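You operate a simulated robot arm through the tools that you are given. There is no shell and no other tool.

You are at the controls of a simulated robot arm. One attempt, no reset.

Task
Free the turntable, give it a quarter turn, lock it and sponge the tile clean.
Fine: put the sponge back. What is to be rubbed or washed off counts as gone when no trace of it is left.

The check looks at the end state, three seconds after you hand in, the way a careful person would. Anything else that was tipped, shoved, dropped, spilled or broken makes it a failure.

Robot
A 7-joint arm with a two-finger parallel gripper, fixed in place. Base frame: the origin is at the foot of the arm, x ahead of it, y to its left, z up; the work surface is at about z = 0. Units: mm, degrees, N and s.
With the tool pointing down near the work surface it reaches from about 220 to 580 mm from the base axis. Its first joint turns from -66.0 to 66.0 degrees. Payload 2.5 kg.
The tool frame sits at the grasp point between the pads (the TCP): z along the fingers, y along the line on which they close. The tips reach 23 mm beyond it. Largest opening 94 mm; finger width 38, thickness 10; the body of the gripper, 54 by 96 mm, starts 39 mm behind the TCP.
Orientation is that of the tool frame in the base frame, as a unit quaternion [x, y, z, w]. With the fingers straight down and closing along the base's y, the tool's x points along the base's -x, its y along +y and its z along -z.

Tools
- The arm moves only by the tool apply_moves. Its argument "plan" is text: rows parted by semicolons, each of 7 numbers parted by spaces: the shift along the tool's x, y, z in mm, then the turn, a rotation vector about the tool's x, y, z in degrees, then the closure, from 0 (fully open) to 1 (shut). In form: x y z ax ay az fingers; .... A call has 1 to 20 rows; each row shifts and turns the commanded pose from where the row before left it, along the tool's axes as they then stand. A row lasts 0.2 s, in which the tool goes at most 50 mm and 8.6 degrees; a call with a longer step from one row to the next is refused whole, and so is a gripper value outside its range. A pose out of reach is approached as far as the arm can. The call stops where the force on the tool passes 90 N (or 10 N more than at its start, if that is more) or the arm is blocked; 0.2 s more then pass. The fingers move at their own pace (about 108 mm/s each) and stop on an object; they squeeze with about 43 N. The grip force told is the motor's: it shows also when the fingers shut on nothing. Time passes only in rows, and 0.2 s behind the last, so rows that do not move let the fingers close. It gives the time, the measured TCP pose, the force on the tool (base axes), the opening and the grip force at its end, in the units of the frame above (readings bear some noise), with the torque about the TCP (base axes, N m) and any sound that the robot's microphone picked up, and new pictures: "views" is both (left out), scene, wrist or none.
- Cameras (640 x 400 px; columns grow to the right, rows downward): "scene" is fixed at [93.6, -390.3, 558.2]; the picture's right is [0.97, -0.25, 0.00], its down [-0.11, -0.42, -0.90] and it looks along [0.22, 0.88, -0.43] (base axes); focal length 344 px, centre (320, 200). "wrist" rides on the gripper at [86, 16, -75] in the tool frame; the picture's right is [-0.18, 0.98, 0.00], its down [-0.58, -0.11, -0.81] and it looks along [-0.79, -0.15, 0.59] (tool axes); focal length 243 px, centre (320, 200). There is no depth. A picture from a camera that has moved, and an enlarged one, comes with that camera's place and axes in the base frame and with its lens.
- inspect(camera, box): a new picture of the part [left, top, right, bottom] of that camera's present view, enlarged. The clock stands still meanwhile.
- sign_off(): hands the job in; it is judged then, once.

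Nothing tells you positions but the pictures and the camera data. Unless the task says otherwise, let go and move clear before handing in.

The tools are called after "Emit:" as name(argument=value, ...) on one line, values as JSON. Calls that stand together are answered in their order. apply_moves: Moves the arm, as the interface text tells. Its arguments: {"type":"object","properties":{"plan":{"type":"string"},"views":{"type":"string","enum":["both","scene","wrist","none"]}},"required":["plan"]} The other tools are called the same way: inspect (camera, box) takes an enlarged picture of a part of a camera's view; sign_off () hands the job in.

At the start:

```text
t: 0.0
ee_pos: [340.4, 288.1, 320.6]
ee_rot: [0.0, 1.0, 0.0, 0.0]
contact_force: [-0.6, 0.0, -0.4]
torque: [-0.02, -0.01, -0.01]
grip_width: 94.0
gripper_force: 0.0
```

scene: 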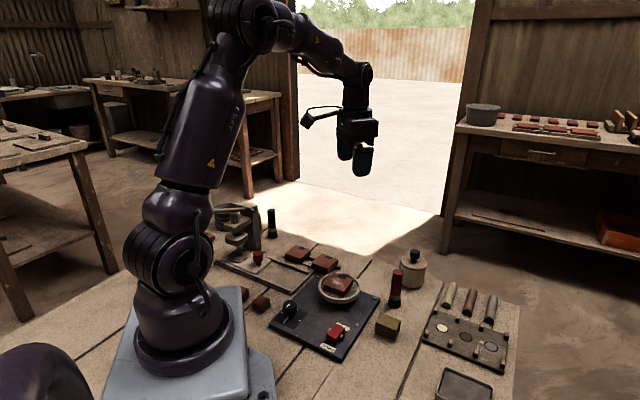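
wrist: 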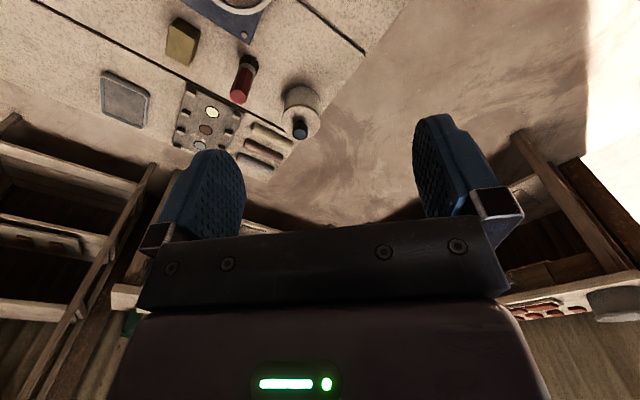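

I see a dark plate with a turntable carrying a reddish tile, a black knob and a red lever/knob on it; a yellowish sponge sits to the right of the plate. First I take enlarged views to understand the parts.

Emit:
inspect(camera="scene", box=[250, 250, 410, 370])

Emit:
inspect(camera="scene", box=[360, 240, 530, 400])

Emit:
inspect(camera="scene", box=[200, 190, 340, 320])

```text
3.33 times, centred on (330, 310) of scene
camera zoom: at [93.6, -390.3, 558.2], right [0.97, -0.25, 0.0], down [-0.11, -0.42, -0.9], along [0.22, 0.88, -0.43], focal length 1147 px, centre (287, -167)
```

zoom: 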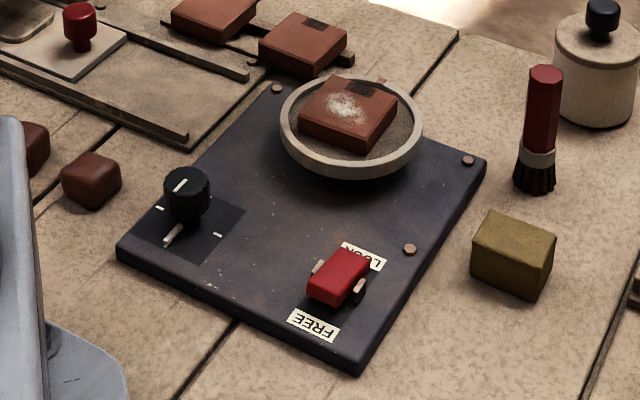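

```text
2.50 times, centred on (445, 320) of scene
camera zoom: at [93.6, -390.3, 558.2], right [0.97, -0.25, 0.0], down [-0.11, -0.42, -0.9], along [0.22, 0.88, -0.43], focal length 860 px, centre (8, -100)
```

zoom: 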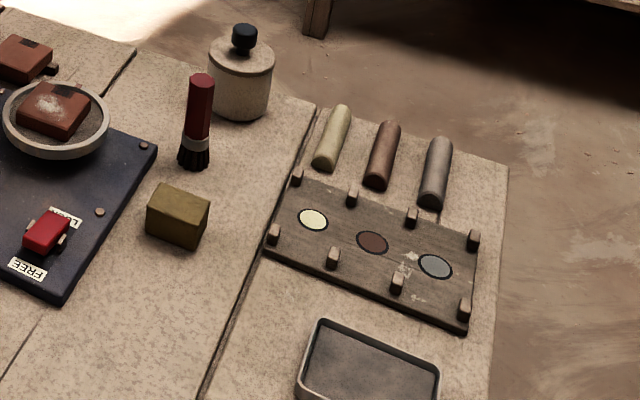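

```text
3.08 times, centred on (270, 255) of scene
camera zoom: at [93.6, -390.3, 558.2], right [0.97, -0.25, 0.0], down [-0.11, -0.42, -0.9], along [0.22, 0.88, -0.43], focal length 1059 px, centre (474, 31)
```

zoom: 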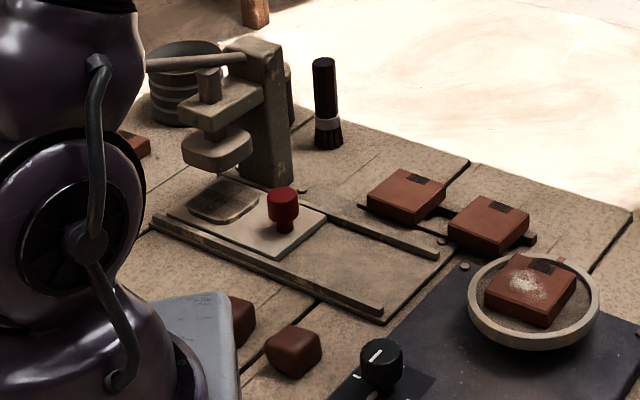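

The slider (red, between LOCK and FREE) is near (249, 90), the knob near (171, 164) and the turntable with the dusty tile around (300, 210). I'll raise nothing, just shift and yaw the hand at height so that the wrist camera looks at the plate.

Emit:
apply_moves(plan="30 -18 0 0 0 0 0; 30 -18 0 0 0 0 0; 30 -17 0 0 0 0 0; 0 0 0 0 0 8.5 0; 0 0 0 0 0 8.5 0; 0 0 0 0 0 8.5 0; 0 0 0 0 0 8.5 0; 0 0 0 0 0 8.5 0; 0 0 0 0 0 8.5 0; 0 0 0 0 0 8.5 0; 0 0 0 0 0 8.5 0; 0 0 0 0 0 8.5 0; 0 0 0 0 0 8.5 0; 0 0 0 0 0 5 0; 0 0 0 0 0 0 0")

```text
t: 3.2
ee_pos: [251.5, 234.4, 319.7]
ee_rot: [0.707, 0.707, 0.0, 0.0]
contact_force: [-1.0, 0.6, 0.2]
torque: [-0.01, 0.01, -0.01]
grip_width: 93.9
gripper_force: 0.1
camera wrist: at [266.9, 319.6, 393.3], right [0.98, -0.19, 0.0], down [-0.11, -0.58, 0.81], along [-0.15, -0.79, -0.59], focal length 243 px, centre (320, 200)
```

scene: 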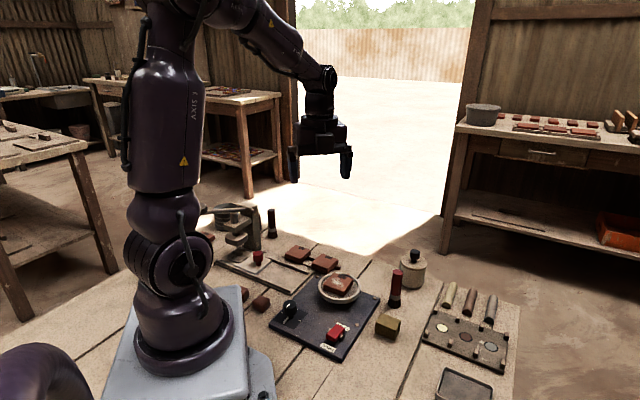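
wrist: 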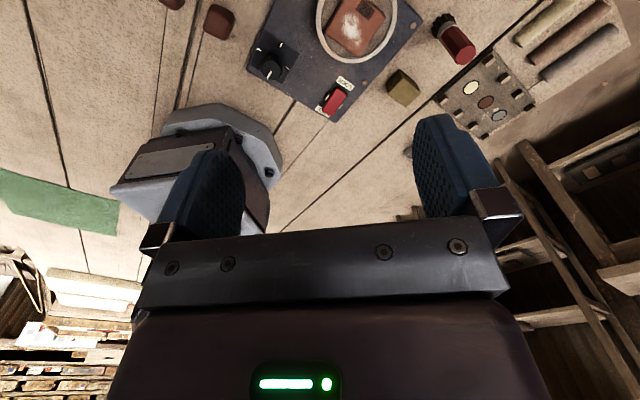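

Emit:
inspect(camera="wrist", box=[240, 0, 400, 120])

Emit:
inspect(camera="wrist", box=[300, 60, 364, 120])

Emit:
inspect(camera="scene", box=[310, 310, 370, 360])

Emit:
inspect(camera="scene", box=[260, 280, 330, 330])

Emit:
inspect(camera="scene", box=[305, 255, 375, 310])

```text
3.33 times, centred on (320, 60) of wrist
camera zoom: at [266.9, 319.6, 393.3], right [0.98, -0.19, 0.0], down [-0.11, -0.58, 0.81], along [-0.15, -0.79, -0.59], focal length 809 px, centre (320, 667)
```

zoom: 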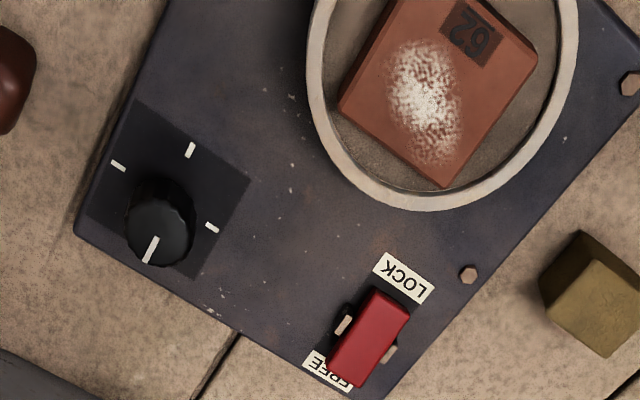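

```text
6.67 times, centred on (332, 90) of wrist
camera zoom: at [266.9, 319.6, 393.3], right [0.98, -0.19, 0.0], down [-0.11, -0.58, 0.81], along [-0.15, -0.79, -0.59], focal length 1618 px, centre (240, 933)
```

zoom: 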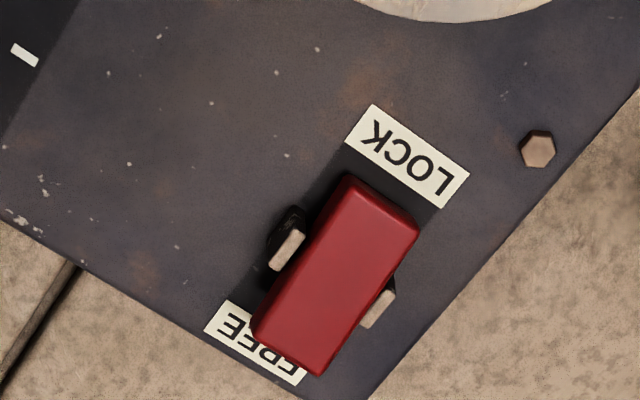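

```text
8.00 times, centred on (340, 335) of scene
camera zoom: at [93.6, -390.3, 558.2], right [0.97, -0.25, 0.0], down [-0.11, -0.42, -0.9], along [0.22, 0.88, -0.43], focal length 2753 px, centre (160, -880)
```

zoom: 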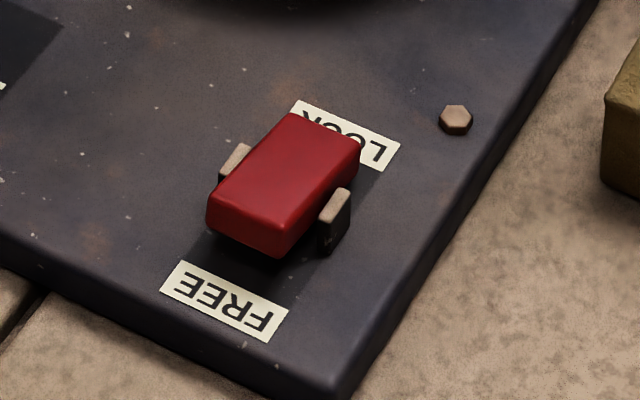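

```text
8.00 times, centred on (295, 305) of scene
camera zoom: at [93.6, -390.3, 558.2], right [0.97, -0.25, 0.0], down [-0.11, -0.42, -0.9], along [0.22, 0.88, -0.43], focal length 2753 px, centre (520, -640)
```

zoom: 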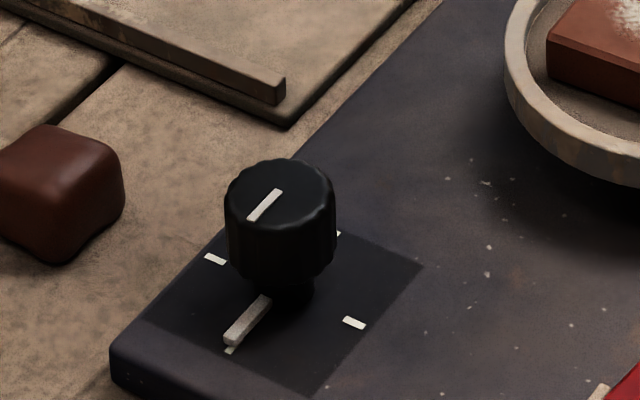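

```text
7.27 times, centred on (340, 282) of scene
camera zoom: at [93.6, -390.3, 558.2], right [0.97, -0.25, 0.0], down [-0.11, -0.42, -0.9], along [0.22, 0.88, -0.43], focal length 2503 px, centre (174, -400)
```

zoom: 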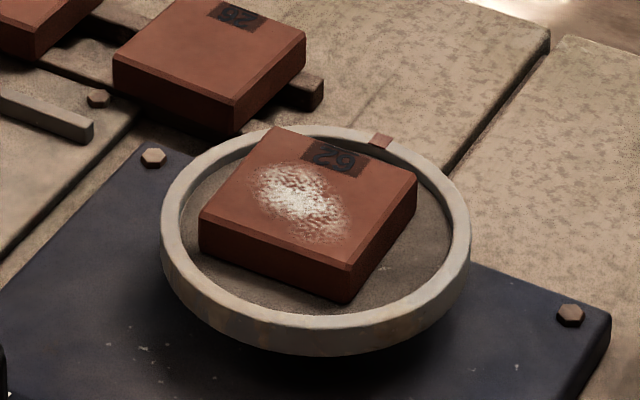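

The red part is a rocker pivoted between two brackets, its FREE end raised at about (235, 79, 28) and its LOCK end down, so the turntable is locked now. The knob stands at about (172, 170), top z≈48, pointer at one of four marks; next I go over the FREE end with closed fingers.

Emit:
apply_moves(plan="0 0 0 0 0 -8.5 0; 0 0 0 0 0 -8.5 0; 0 0 0 0 0 -8.5 0; 0 0 0 0 0 -8.5 0; 0 0 0 0 0 -8.5 0; 0 0 0 0 0 -2.5 0; -19.64 -23.8 0 0 0 0 0; -19.64 -23.8 0 0 0 0 0; -19.64 -23.8 0 0 0 0 0; -19.64 -23.8 0 0 0 0 0; -19.64 -23.8 0 0 0 0 0; 0 0 38 0 0 0 1; 0 0 38 0 0 0 1; 0 0 38 0 0 0 1; 0 0 38 0 0 0 1; 0 0 38 0 0 0 1; 0 0 0 0 0 0 1")

```text
t: 6.8
ee_pos: [235.4, 80.6, 127.8]
ee_rot: [0.383, 0.924, 0.0, -0.001]
contact_force: [-0.5, 0.6, 0.3]
torque: [-0.03, 0.0, 0.04]
grip_width: 0.0
gripper_force: 42.7
camera wrist: at [185.9, 151.5, 201.5], right [0.83, 0.56, 0.0], down [0.33, -0.49, 0.81], along [0.46, -0.67, -0.59], focal length 243 px, centre (320, 200)
```

scene: 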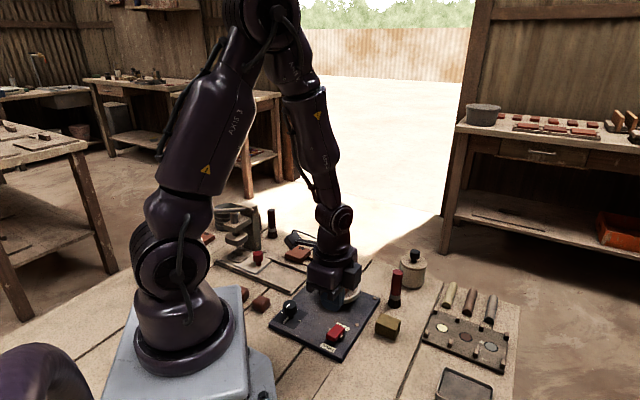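
wrist: 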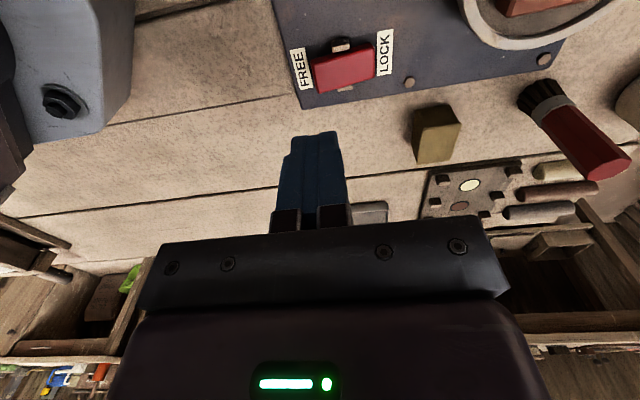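

The hand is above the FREE end at z≈128 with fingers shut. I check the rocker's exact position before going down.

Emit:
inspect(camera="wrist", box=[270, 10, 430, 110])

Emit:
inspect(camera="wrist", box=[340, 60, 640, 240])

```text
4.00 times, centred on (350, 60) of wrist
camera zoom: at [185.9, 151.5, 201.5], right [0.83, 0.56, 0.0], down [0.33, -0.49, 0.81], along [0.46, -0.67, -0.59], focal length 970 px, centre (200, 760)
```

zoom: 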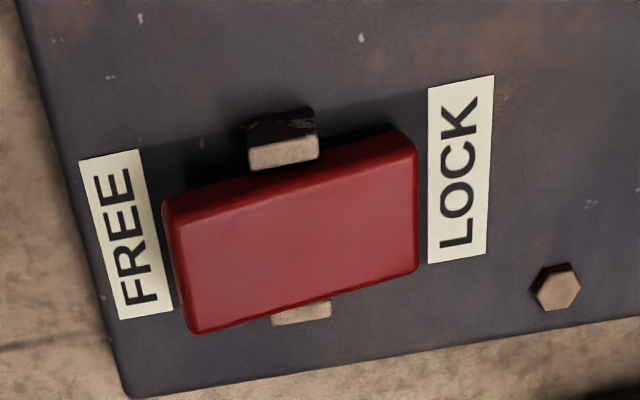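

```text
2.13 times, centred on (490, 150) of wrist
camera zoom: at [185.9, 151.5, 201.5], right [0.83, 0.56, 0.0], down [0.33, -0.49, 0.81], along [0.46, -0.67, -0.59], focal length 518 px, centre (-43, 307)
```

zoom: 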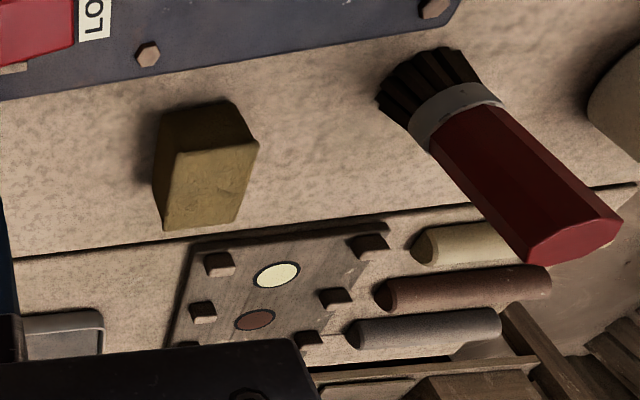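

The rocker's centre is about (249, 92), and the FREE end is right below the fingers. I go down slowly onto it.

Emit:
apply_moves(plan="-1.5 -2 30 0 0 0 1; 0 0 36 0 0 0 1; 0 0 4 0 0 0 1; 0 0 2 0 0 0 1; 0 0 2 0 0 0 1; 0 0 2 0 0 0 1; 0 0 2 0 0 0 1; 0 0 0 0 0 0 1")

```text
t: 8.6
ee_pos: [236.0, 78.6, 52.0]
ee_rot: [0.383, 0.924, 0.0, 0.0]
contact_force: [1.0, -0.3, -0.1]
torque: [0.02, -0.01, -0.02]
grip_width: 0.0
gripper_force: 42.6
camera wrist: at [184.7, 150.3, 125.5], right [0.83, 0.56, 0.0], down [0.33, -0.49, 0.81], along [0.46, -0.67, -0.59], focal length 243 px, centre (320, 200)
```

scene: 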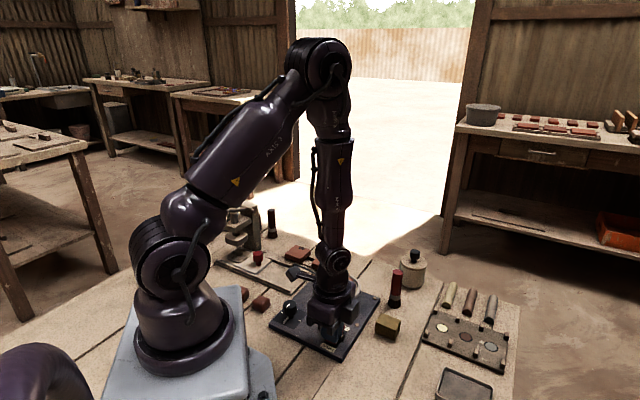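
wrist: 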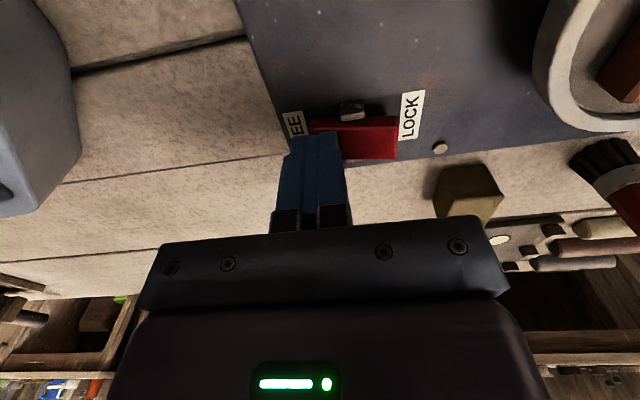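

Emit:
apply_moves(plan="0 0 2 0 0 0 1; 0 0 2 0 0 0 1; 0 0 1 0 0 0 1; 0 0 0 0 0 0 1")

Emit:
inspect(camera="scene", box=[300, 290, 380, 360])

Emit:
inspect(camera="wrist", box=[260, 80, 440, 190])

```text
t: 9.2
ee_pos: [235.0, 78.3, 50.7]
ee_rot: [0.382, 0.924, 0.001, 0.0]
contact_force: [-3.5, -1.8, 26.5]
torque: [0.14, -0.1, -0.02]
grip_width: 0.2
gripper_force: 42.7
stopped in row 2: the force on the tool passed its limit at 107 N (the readings are from after the stop); the commanded pose is now the measured one
camera wrist: at [184.5, 150.1, 124.7], right [0.83, 0.56, 0.0], down [0.33, -0.49, 0.81], along [0.46, -0.66, -0.59], focal length 243 px, centre (320, 200)
```

scene: 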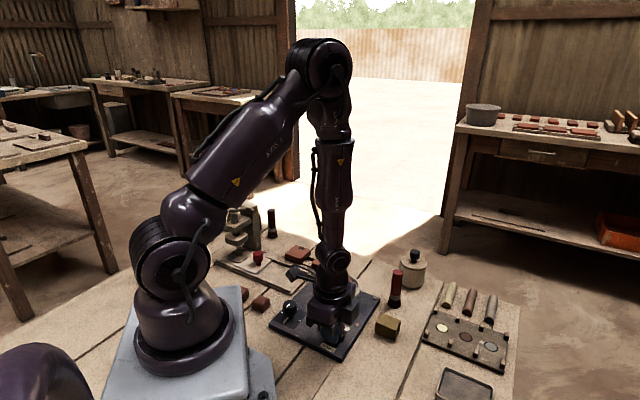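
wrist: 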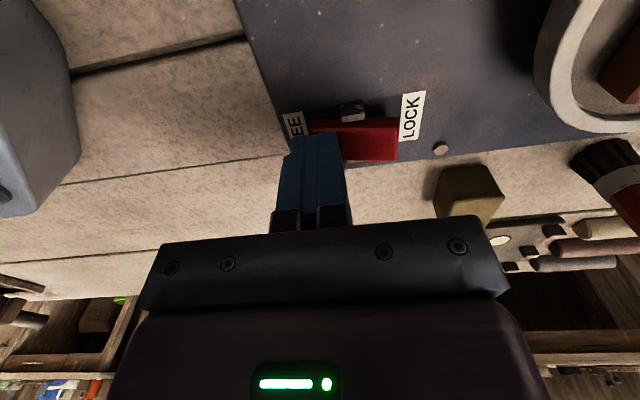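

```text
5.71 times, centred on (340, 325) of scene
camera zoom: at [93.5, -390.3, 558.2], right [0.97, -0.25, 0.0], down [-0.11, -0.42, -0.9], along [0.22, 0.88, -0.43], focal length 1966 px, centre (206, -514)
```

zoom: 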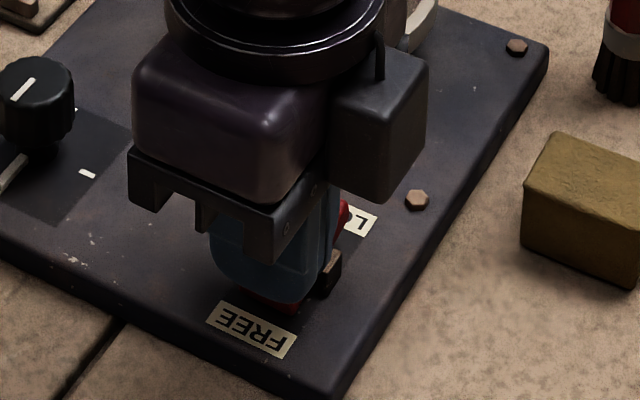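

```text
3.56 times, centred on (350, 135) of wrist
camera zoom: at [184.5, 150.1, 124.7], right [0.83, 0.56, 0.0], down [0.33, -0.49, 0.81], along [0.46, -0.66, -0.59], focal length 863 px, centre (213, 431)
```

zoom: 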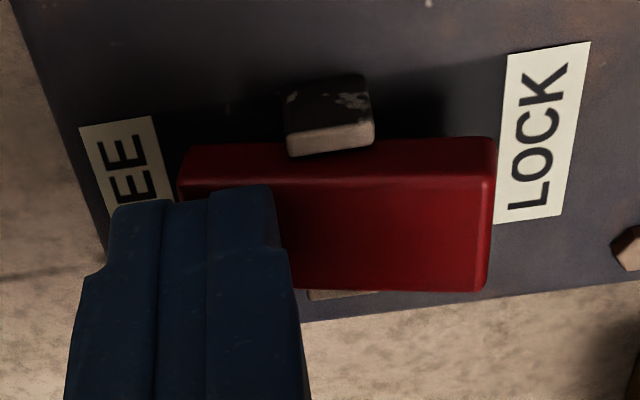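

The fingers touched the rocker and the force spiked. I lift a little and look whether the rocker has tipped to FREE.

Emit:
apply_moves(plan="0 0 -20 0 0 0 1; 0 0 -40 0 0 0 1; 0 0 -16 0 0 0 1; 0 0 0 0 0 0 1", views="none")

Emit:
inspect(camera="wrist", box=[270, 10, 430, 110])

Emit:
inspect(camera="scene", box=[310, 310, 370, 360])

```text
t: 10.2
ee_pos: [235.7, 78.4, 126.7]
ee_rot: [0.383, 0.924, 0.0, 0.0]
contact_force: [-0.1, 0.1, 0.4]
torque: [-0.01, 0.0, -0.02]
grip_width: 0.0
gripper_force: 42.5
```

```text
4.00 times, centred on (350, 60) of wrist
camera zoom: at [185.2, 149.9, 199.4], right [0.83, 0.56, 0.0], down [0.33, -0.49, 0.81], along [0.46, -0.66, -0.59], focal length 970 px, centre (200, 760)
```

zoom: 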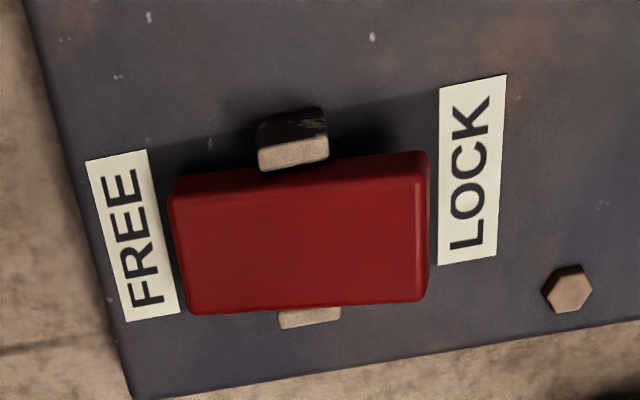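

```text
8.00 times, centred on (340, 335) of scene
camera zoom: at [93.6, -390.3, 558.2], right [0.97, -0.25, 0.0], down [-0.11, -0.42, -0.9], along [0.22, 0.88, -0.43], focal length 2753 px, centre (160, -880)
```

zoom: 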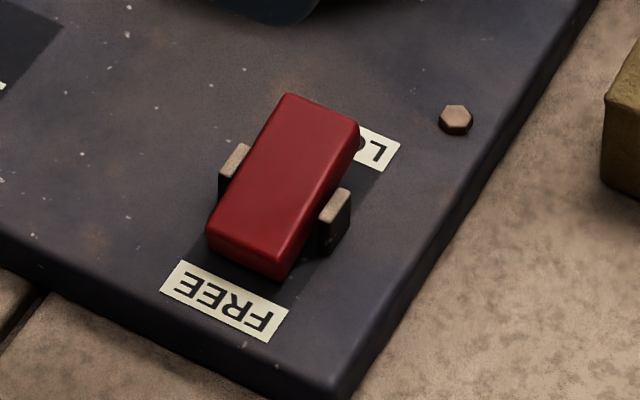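

The rocker now has its LOCK end up: the turntable is free. Next I move over the knob at about (172, 170), half-open the fingers and look at it closely.

Emit:
apply_moves(plan="36.6 6.6 -2 0 0 0 0.5; 36.6 6.6 -2 0 0 0 0.5; 36.6 6.6 0 0 0 0 0.5; 0 0 0 0 0 -8.5 0.5; 0 0 0 0 0 -8.5 0.5; 0 0 0 0 0 -8.5 0.5; 0 0 0 0 0 -8.5 0.5; 0 0 0 0 0 -8.5 0.5; 0 0 0 0 0 -2.5 0.5; 0 0 0 0 0 0 0.5")

Emit:
inspect(camera="wrist", box=[240, 0, 440, 130])

Emit:
inspect(camera="scene", box=[260, 250, 340, 330])

```text
t: 12.4
ee_pos: [169.8, 170.1, 129.6]
ee_rot: [0.0, 1.0, -0.001, 0.0]
contact_force: [0.0, -0.4, 0.3]
torque: [0.01, 0.02, 0.0]
grip_width: 47.1
gripper_force: 0.0
camera wrist: at [83.7, 185.6, 204.0], right [0.18, 0.98, 0.0], down [0.58, -0.11, 0.81], along [0.79, -0.15, -0.59], focal length 243 px, centre (320, 200)
```

scene: 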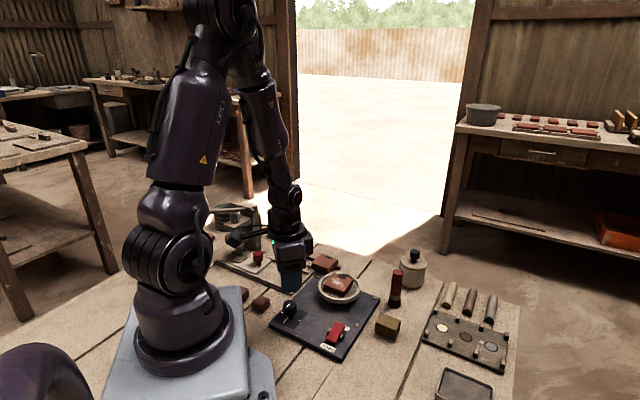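
wrist: 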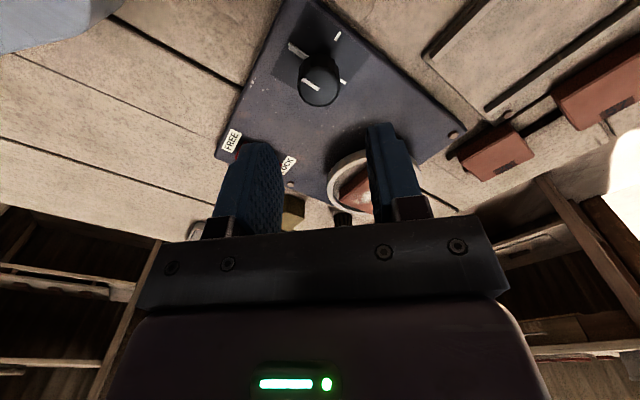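

```text
3.08 times, centred on (340, 65) of wrist
camera zoom: at [83.7, 185.6, 204.0], right [0.18, 0.98, 0.0], down [0.58, -0.11, 0.81], along [0.79, -0.15, -0.59], focal length 746 px, centre (258, 615)
```

zoom: 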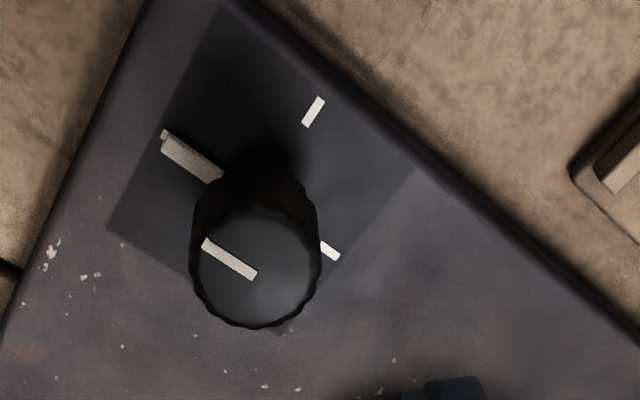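

```text
5.00 times, centred on (300, 290) of scene
camera zoom: at [93.6, -390.3, 558.2], right [0.97, -0.25, 0.0], down [-0.11, -0.42, -0.9], along [0.22, 0.88, -0.43], focal length 1721 px, centre (420, -250)
```

zoom: 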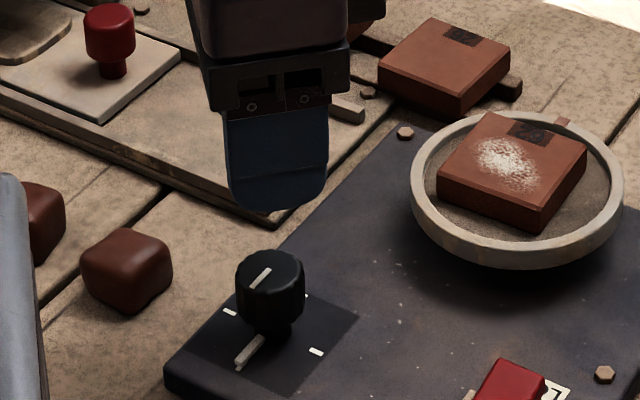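

The knob is centred under the hand at about (170, 170). I lower so the pads straddle the knob head only and close on it.

Emit:
apply_moves(plan="0 0 36 0 0 0 0.5; 0 0 30 0 0 0 0.5; 0 0 6 0 0 0 0.5; 0 0 4 0 0 0 0.5; 0 0 0 0 0 0 0.5; 0 0 0 0 0 0 0.75; 0 0 0 0 0 0 1; 0 0 0 0 0 0 1")

Emit:
inspect(camera="scene", box=[260, 270, 340, 330])

```text
t: 14.2
ee_pos: [170.8, 168.9, 51.0]
ee_rot: [0.0, 1.0, 0.0, 0.0]
contact_force: [2.6, -7.6, -10.2]
torque: [0.05, -0.15, 0.0]
grip_width: 28.7
gripper_force: 45.5
camera wrist: at [83.8, 185.3, 126.0], right [0.18, 0.98, 0.0], down [0.58, -0.11, 0.81], along [0.79, -0.15, -0.59], focal length 243 px, centre (320, 200)
```

scene: 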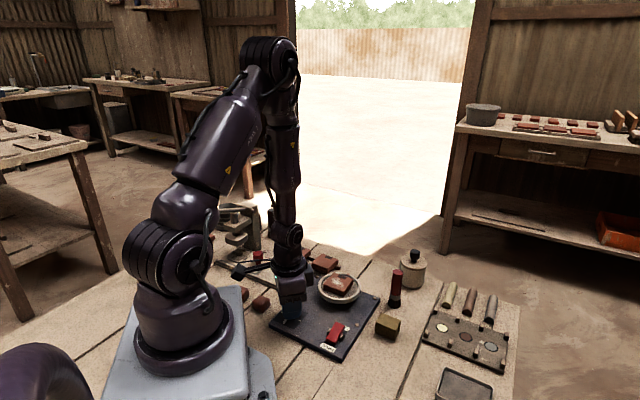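
wrist: 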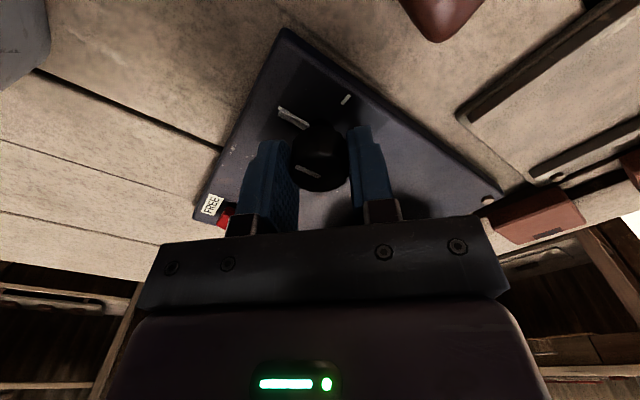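

```text
6.67 times, centred on (300, 300) of scene
camera zoom: at [93.6, -390.3, 558.2], right [0.97, -0.25, 0.0], down [-0.11, -0.42, -0.9], along [0.22, 0.88, -0.43], focal length 2294 px, centre (453, -467)
```

zoom: 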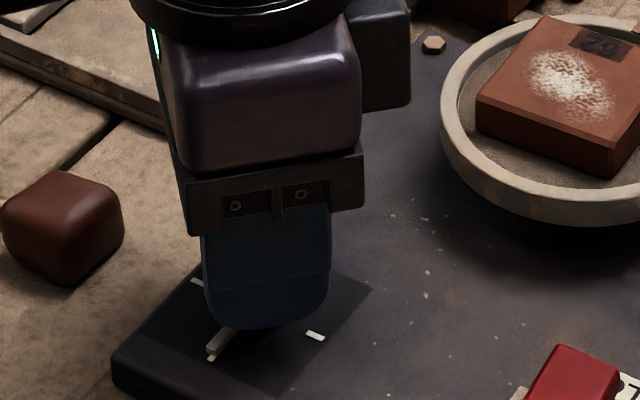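

The pads hold the knob with little side force. I start turning it slowly (clockwise seen from above) and watch whether the turntable follows.

Emit:
apply_moves(plan="0 -0.7 0 0 0 6 1; 0 0 0 0 0 8 1; 0 0 0 0 0 8 1; 0 0 0 0 0 0 1")

Emit:
inspect(camera="scene", box=[260, 250, 380, 330])

```text
t: 15.2
ee_pos: [171.7, 169.3, 52.8]
ee_rot: [0.193, 0.981, 0.001, 0.0]
contact_force: [-2.2, -7.9, -6.5]
torque: [0.19, -0.29, 0.23]
grip_width: 29.8
gripper_force: 44.8
camera wrist: at [96.9, 216.0, 127.4], right [0.54, 0.84, 0.0], down [0.5, -0.32, 0.81], along [0.68, -0.44, -0.59], focal length 243 px, centre (320, 200)
```

scene: 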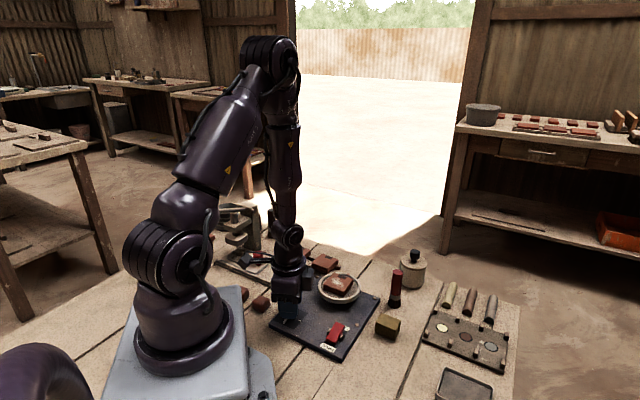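
wrist: 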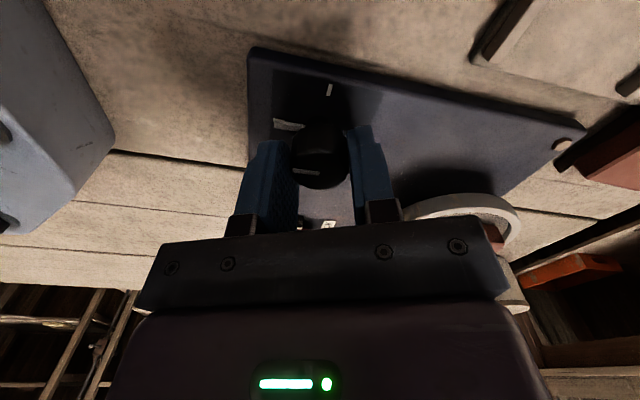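

```text
5.00 times, centred on (320, 290) of scene
camera zoom: at [93.6, -390.3, 558.2], right [0.97, -0.25, 0.0], down [-0.11, -0.42, -0.9], along [0.22, 0.88, -0.43], focal length 1721 px, centre (320, -250)
```

zoom: 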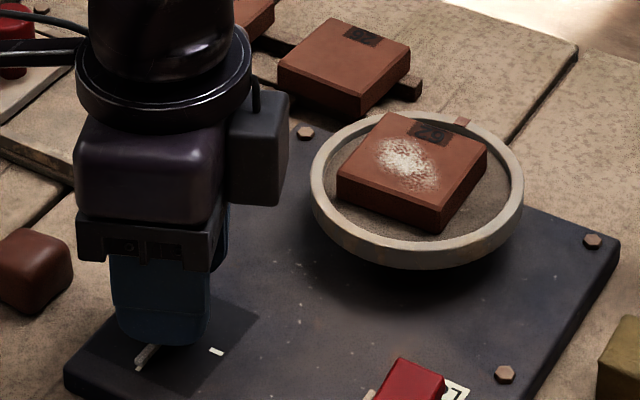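

Emit:
inspect(camera="scene", box=[268, 300, 318, 335])

Emit:
inspect(camera="wrist", box=[250, 60, 390, 240])

```text
11.43 times, centred on (293, 318) of scene
camera zoom: at [93.6, -390.3, 558.2], right [0.97, -0.25, 0.0], down [-0.11, -0.42, -0.9], along [0.22, 0.88, -0.43], focal length 3933 px, centre (629, -1143)
```

zoom: 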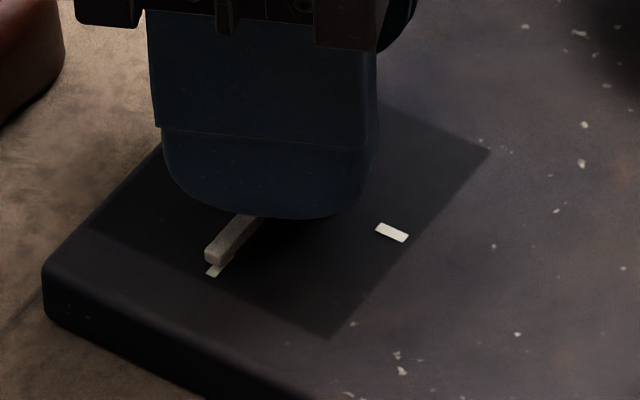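

```text
2.22 times, centred on (320, 150) of wrist
camera zoom: at [96.9, 216.0, 127.4], right [0.54, 0.84, 0.0], down [0.5, -0.32, 0.81], along [0.68, -0.44, -0.59], focal length 539 px, centre (320, 311)
```

zoom: 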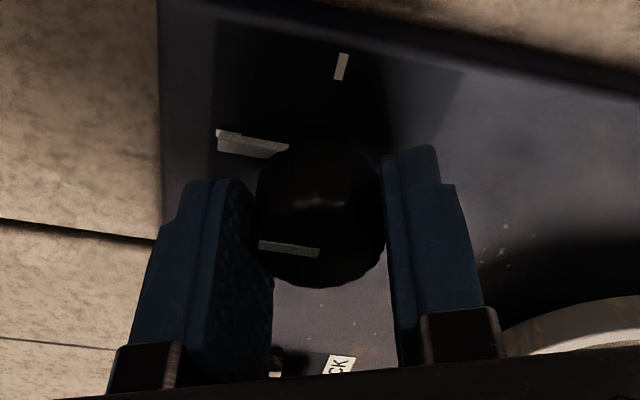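

The pointer and turntable have not moved; the fingers slipped on the knob, so it seems stopped in the clockwise sense. I open, turn the hand round and try the other direction.

Emit:
apply_moves(plan="0 0 0 0 0 0 0.5; 0 0 0 0 0 0 0.5; 0 0 0 0 0 8.5 0.5; 0 0 0 0 0 8.5 0.5; 0 0 0 0 0 8.5 0.5; 0 0 0 0 0 8.5 0.5; 0 0 0 0 0 8.5 0.5; 0 0 0 0 0 8.5 0.5; 0 0 0 0 0 8.5 0.5; 0 0 0 0 0 8.5 0.5; 0 0 0 0 0 0 0.5; 0 0 0 0 0 0 1; 0 0 0 0 0 0 1; 0 0 0 0 0 0 1", views="wrist")

```text
t: 18.2
ee_pos: [170.1, 169.7, 53.2]
ee_rot: [0.706, 0.708, -0.001, -0.001]
contact_force: [-10.0, -0.8, 1.2]
torque: [0.48, -0.11, -0.02]
grip_width: 29.1
gripper_force: 45.1
camera wrist: at [185.7, 255.0, 127.6], right [0.98, -0.18, 0.0], down [-0.11, -0.58, 0.81], along [-0.15, -0.79, -0.59], focal length 243 px, centre (320, 200)
```

wrist: 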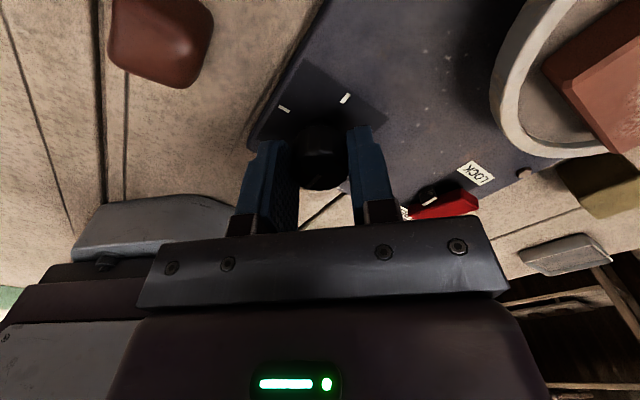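

Emit:
apply_moves(plan="0 -0.8 0 0 0 -5 1; 0 0 0 0 0 -8 1; 0 0 0 0 0 -8 1; 0 0 0 0 0 0 1")

Emit:
inspect(camera="scene", box=[260, 250, 380, 330])

Emit:
inspect(camera="scene", box=[268, 300, 318, 335])

Emit:
inspect(camera="wrist", box=[250, 60, 390, 240])

```text
t: 19.2
ee_pos: [169.1, 169.2, 53.3]
ee_rot: [0.566, 0.825, -0.001, -0.001]
contact_force: [-10.5, -10.2, 10.7]
torque: [0.16, 0.24, 0.04]
grip_width: 29.2
gripper_force: 44.9
camera wrist: at [153.6, 255.2, 127.5], right [0.98, 0.18, 0.0], down [0.11, -0.58, 0.81], along [0.15, -0.79, -0.59], focal length 243 px, centre (320, 200)
```

scene: 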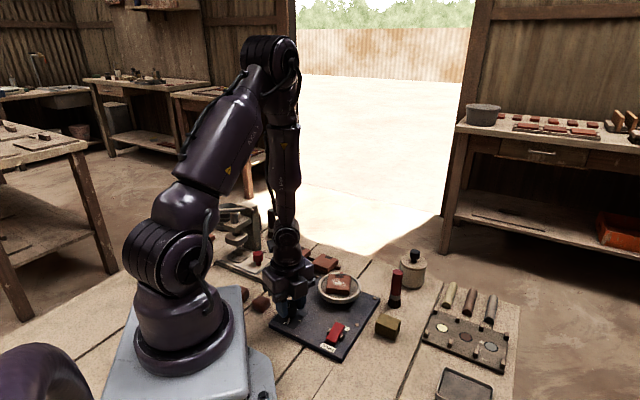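
wrist: 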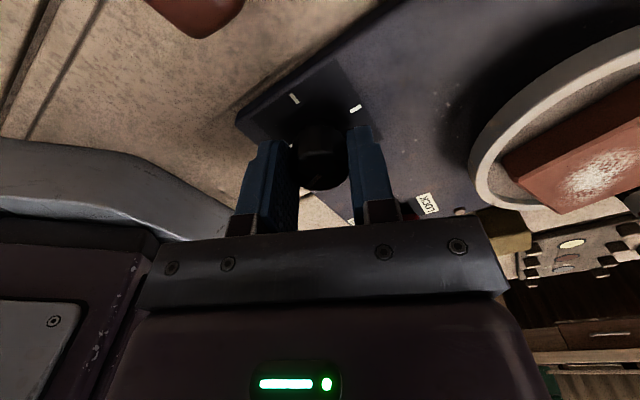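

```text
5.00 times, centred on (320, 290) of scene
camera zoom: at [93.6, -390.3, 558.2], right [0.97, -0.25, 0.0], down [-0.11, -0.42, -0.9], along [0.22, 0.88, -0.43], focal length 1721 px, centre (320, -250)
```

zoom: 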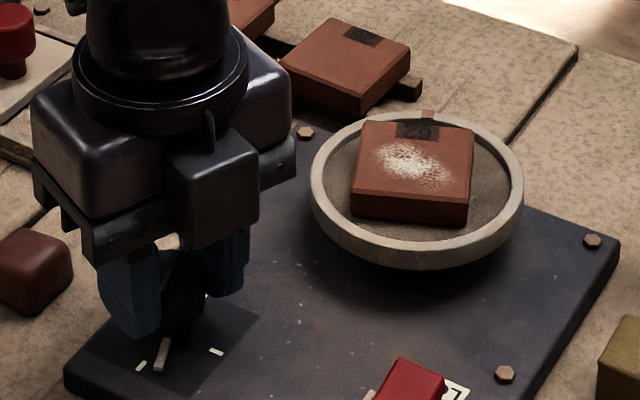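

```text
11.43 times, centred on (293, 318) of scene
camera zoom: at [93.6, -390.3, 558.2], right [0.97, -0.25, 0.0], down [-0.11, -0.42, -0.9], along [0.22, 0.88, -0.43], focal length 3933 px, centre (629, -1143)
```

zoom: 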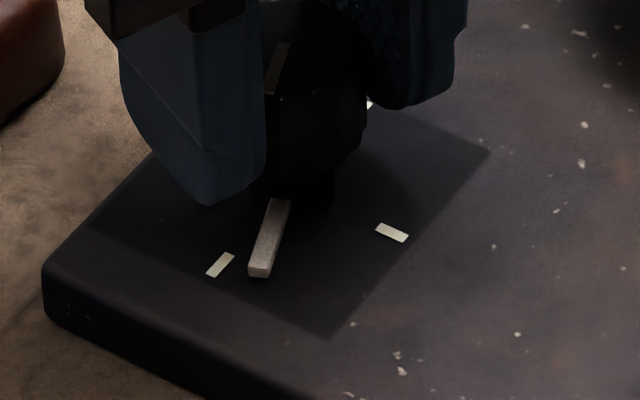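

```text
2.22 times, centred on (320, 150) of wrist
camera zoom: at [153.6, 255.2, 127.5], right [0.98, 0.18, 0.0], down [0.11, -0.58, 0.81], along [0.15, -0.79, -0.59], focal length 539 px, centre (320, 311)
```

zoom: 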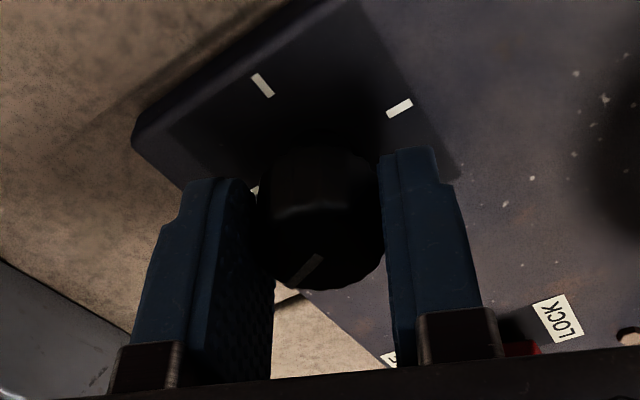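

Turning counter-clockwise works: the pointer left its mark and the tile follows one to one. I keep turning toward the next mark.

Emit:
apply_moves(plan="-0.5 -1 0 0 0 -8.5 1; 0 0 0 0 0 -8.5 1; 0 0 0 0 0 -8.5 1; 0 0 0 0 0 -8.5 1; 0 0 0 0 0 -8.5 1; 0 0 0 0 0 -8.5 1; 0 0 0 0 0 -8 1; 0 0 0 0 0 0 1")

Emit:
inspect(camera="scene", box=[260, 250, 380, 330])

Emit:
inspect(camera="scene", box=[268, 300, 318, 335])

Emit:
inspect(camera="wrist", box=[250, 60, 390, 240])

```text
t: 21.0
ee_pos: [170.3, 168.8, 53.8]
ee_rot: [0.085, 0.996, 0.001, 0.001]
contact_force: [-8.3, 16.5, -0.4]
torque: [-0.29, 0.11, 0.0]
grip_width: 28.9
gripper_force: 45.0
camera wrist: at [87.2, 199.2, 128.3], right [0.35, 0.94, 0.0], down [0.55, -0.21, 0.81], along [0.76, -0.28, -0.59], focal length 243 px, centre (320, 200)
```

scene: 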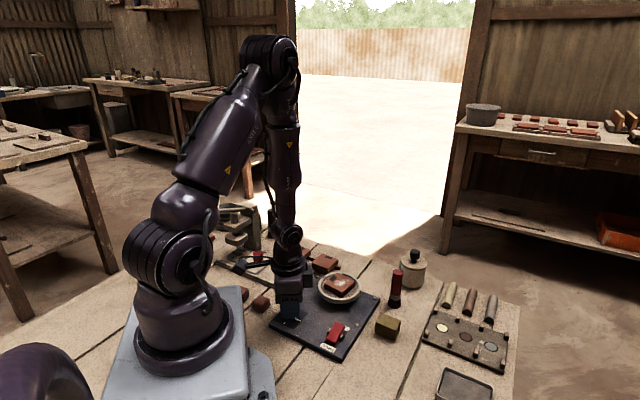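
wrist: 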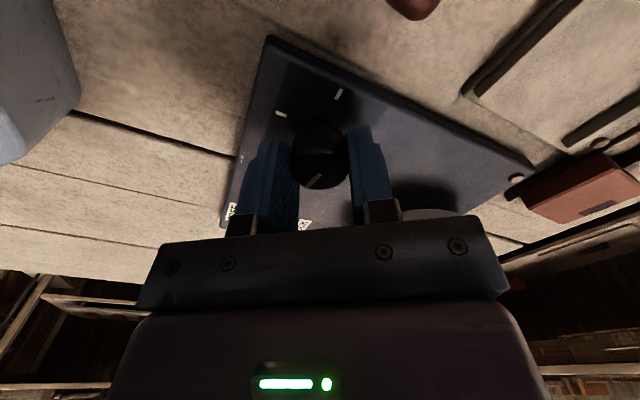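

```text
5.00 times, centred on (320, 290) of scene
camera zoom: at [93.6, -390.3, 558.2], right [0.97, -0.25, 0.0], down [-0.11, -0.42, -0.9], along [0.22, 0.88, -0.43], focal length 1721 px, centre (320, -250)
```

zoom: 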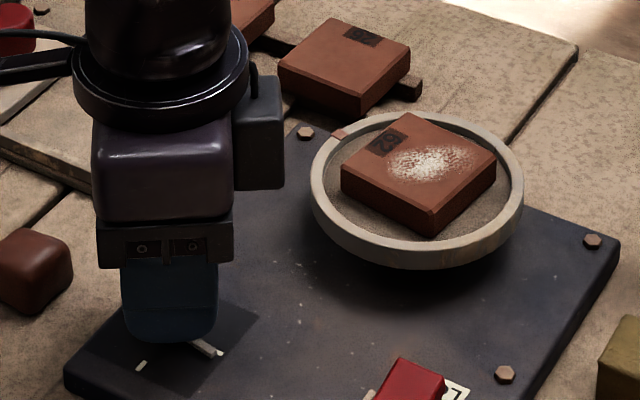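

```text
11.43 times, centred on (293, 318) of scene
camera zoom: at [93.6, -390.3, 558.2], right [0.97, -0.25, 0.0], down [-0.11, -0.42, -0.9], along [0.22, 0.88, -0.43], focal length 3933 px, centre (629, -1143)
```

zoom: 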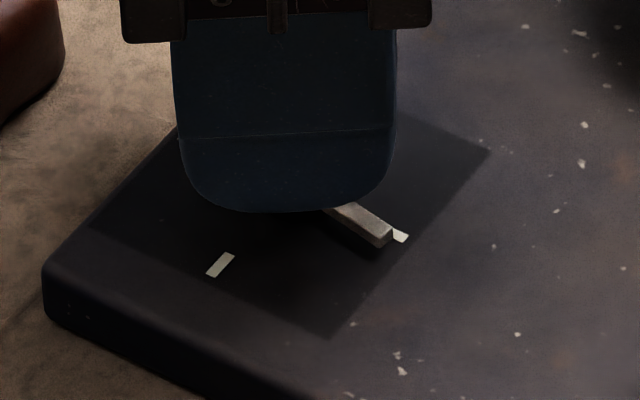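

```text
2.22 times, centred on (320, 150) of wrist
camera zoom: at [87.2, 199.2, 128.3], right [0.35, 0.94, 0.0], down [0.55, -0.21, 0.81], along [0.76, -0.28, -0.59], focal length 539 px, centre (320, 311)
```

zoom: 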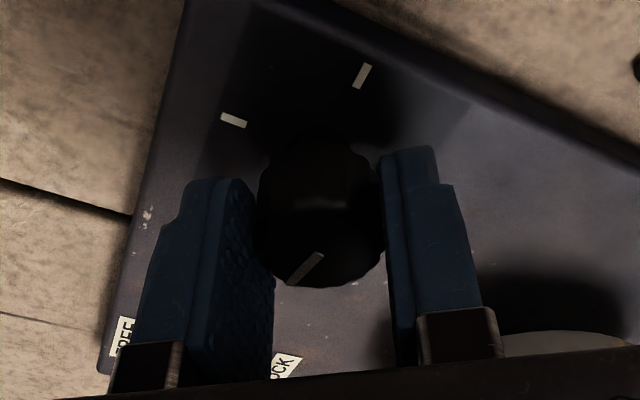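

About 10° remain to the next mark. I finish the quarter turn and compare pointer and mark.

Emit:
apply_moves(plan="0 1 0 0 0 -5 1; 0 0 0 0 0 -4.6 1; 0 0 0 0 0 0 1; 0 0 0 0 0 0 1")

Emit:
inspect(camera="scene", box=[268, 300, 318, 335])

Emit:
inspect(camera="scene", box=[305, 255, 375, 310])

```text
t: 22.0
ee_pos: [169.5, 170.8, 53.6]
ee_rot: [0.004, 1.0, 0.0, 0.0]
contact_force: [-8.4, 3.1, 9.2]
torque: [0.01, -1.19, -0.01]
grip_width: 28.6
gripper_force: 45.0
camera wrist: at [83.4, 185.8, 128.2], right [0.19, 0.98, 0.0], down [0.58, -0.11, 0.81], along [0.79, -0.15, -0.59], focal length 243 px, centre (320, 200)
```

scene: 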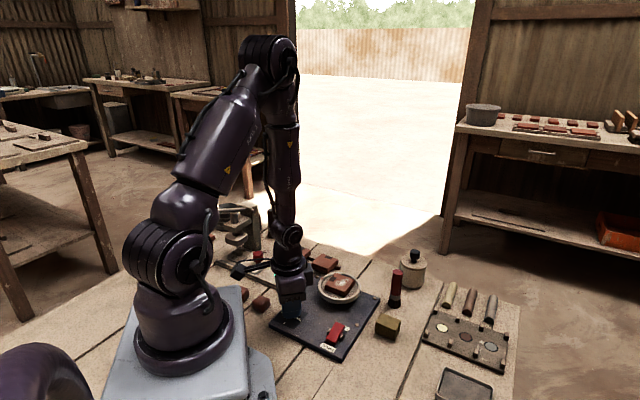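
wrist: 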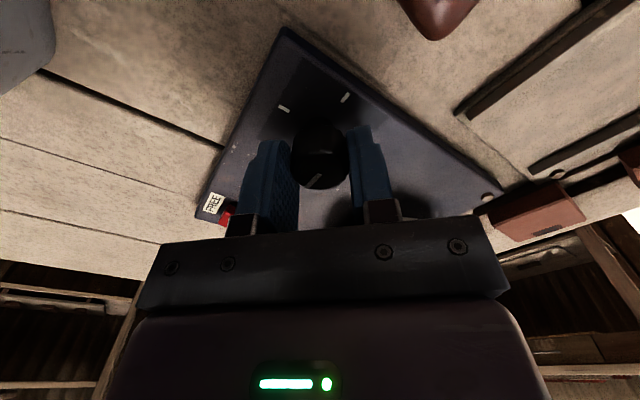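

```text
11.43 times, centred on (293, 318) of scene
camera zoom: at [93.6, -390.3, 558.2], right [0.97, -0.25, 0.0], down [-0.11, -0.42, -0.9], along [0.22, 0.88, -0.43], focal length 3933 px, centre (629, -1143)
```

zoom: 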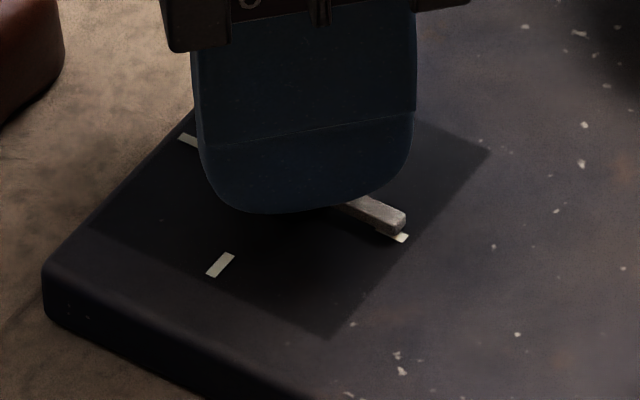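

```text
7.27 times, centred on (340, 282) of scene
camera zoom: at [93.6, -390.3, 558.2], right [0.97, -0.25, 0.0], down [-0.11, -0.42, -0.9], along [0.22, 0.88, -0.43], focal length 2503 px, centre (174, -400)
```

zoom: 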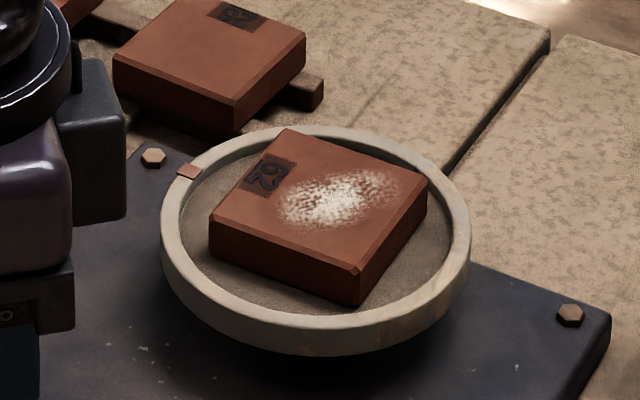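

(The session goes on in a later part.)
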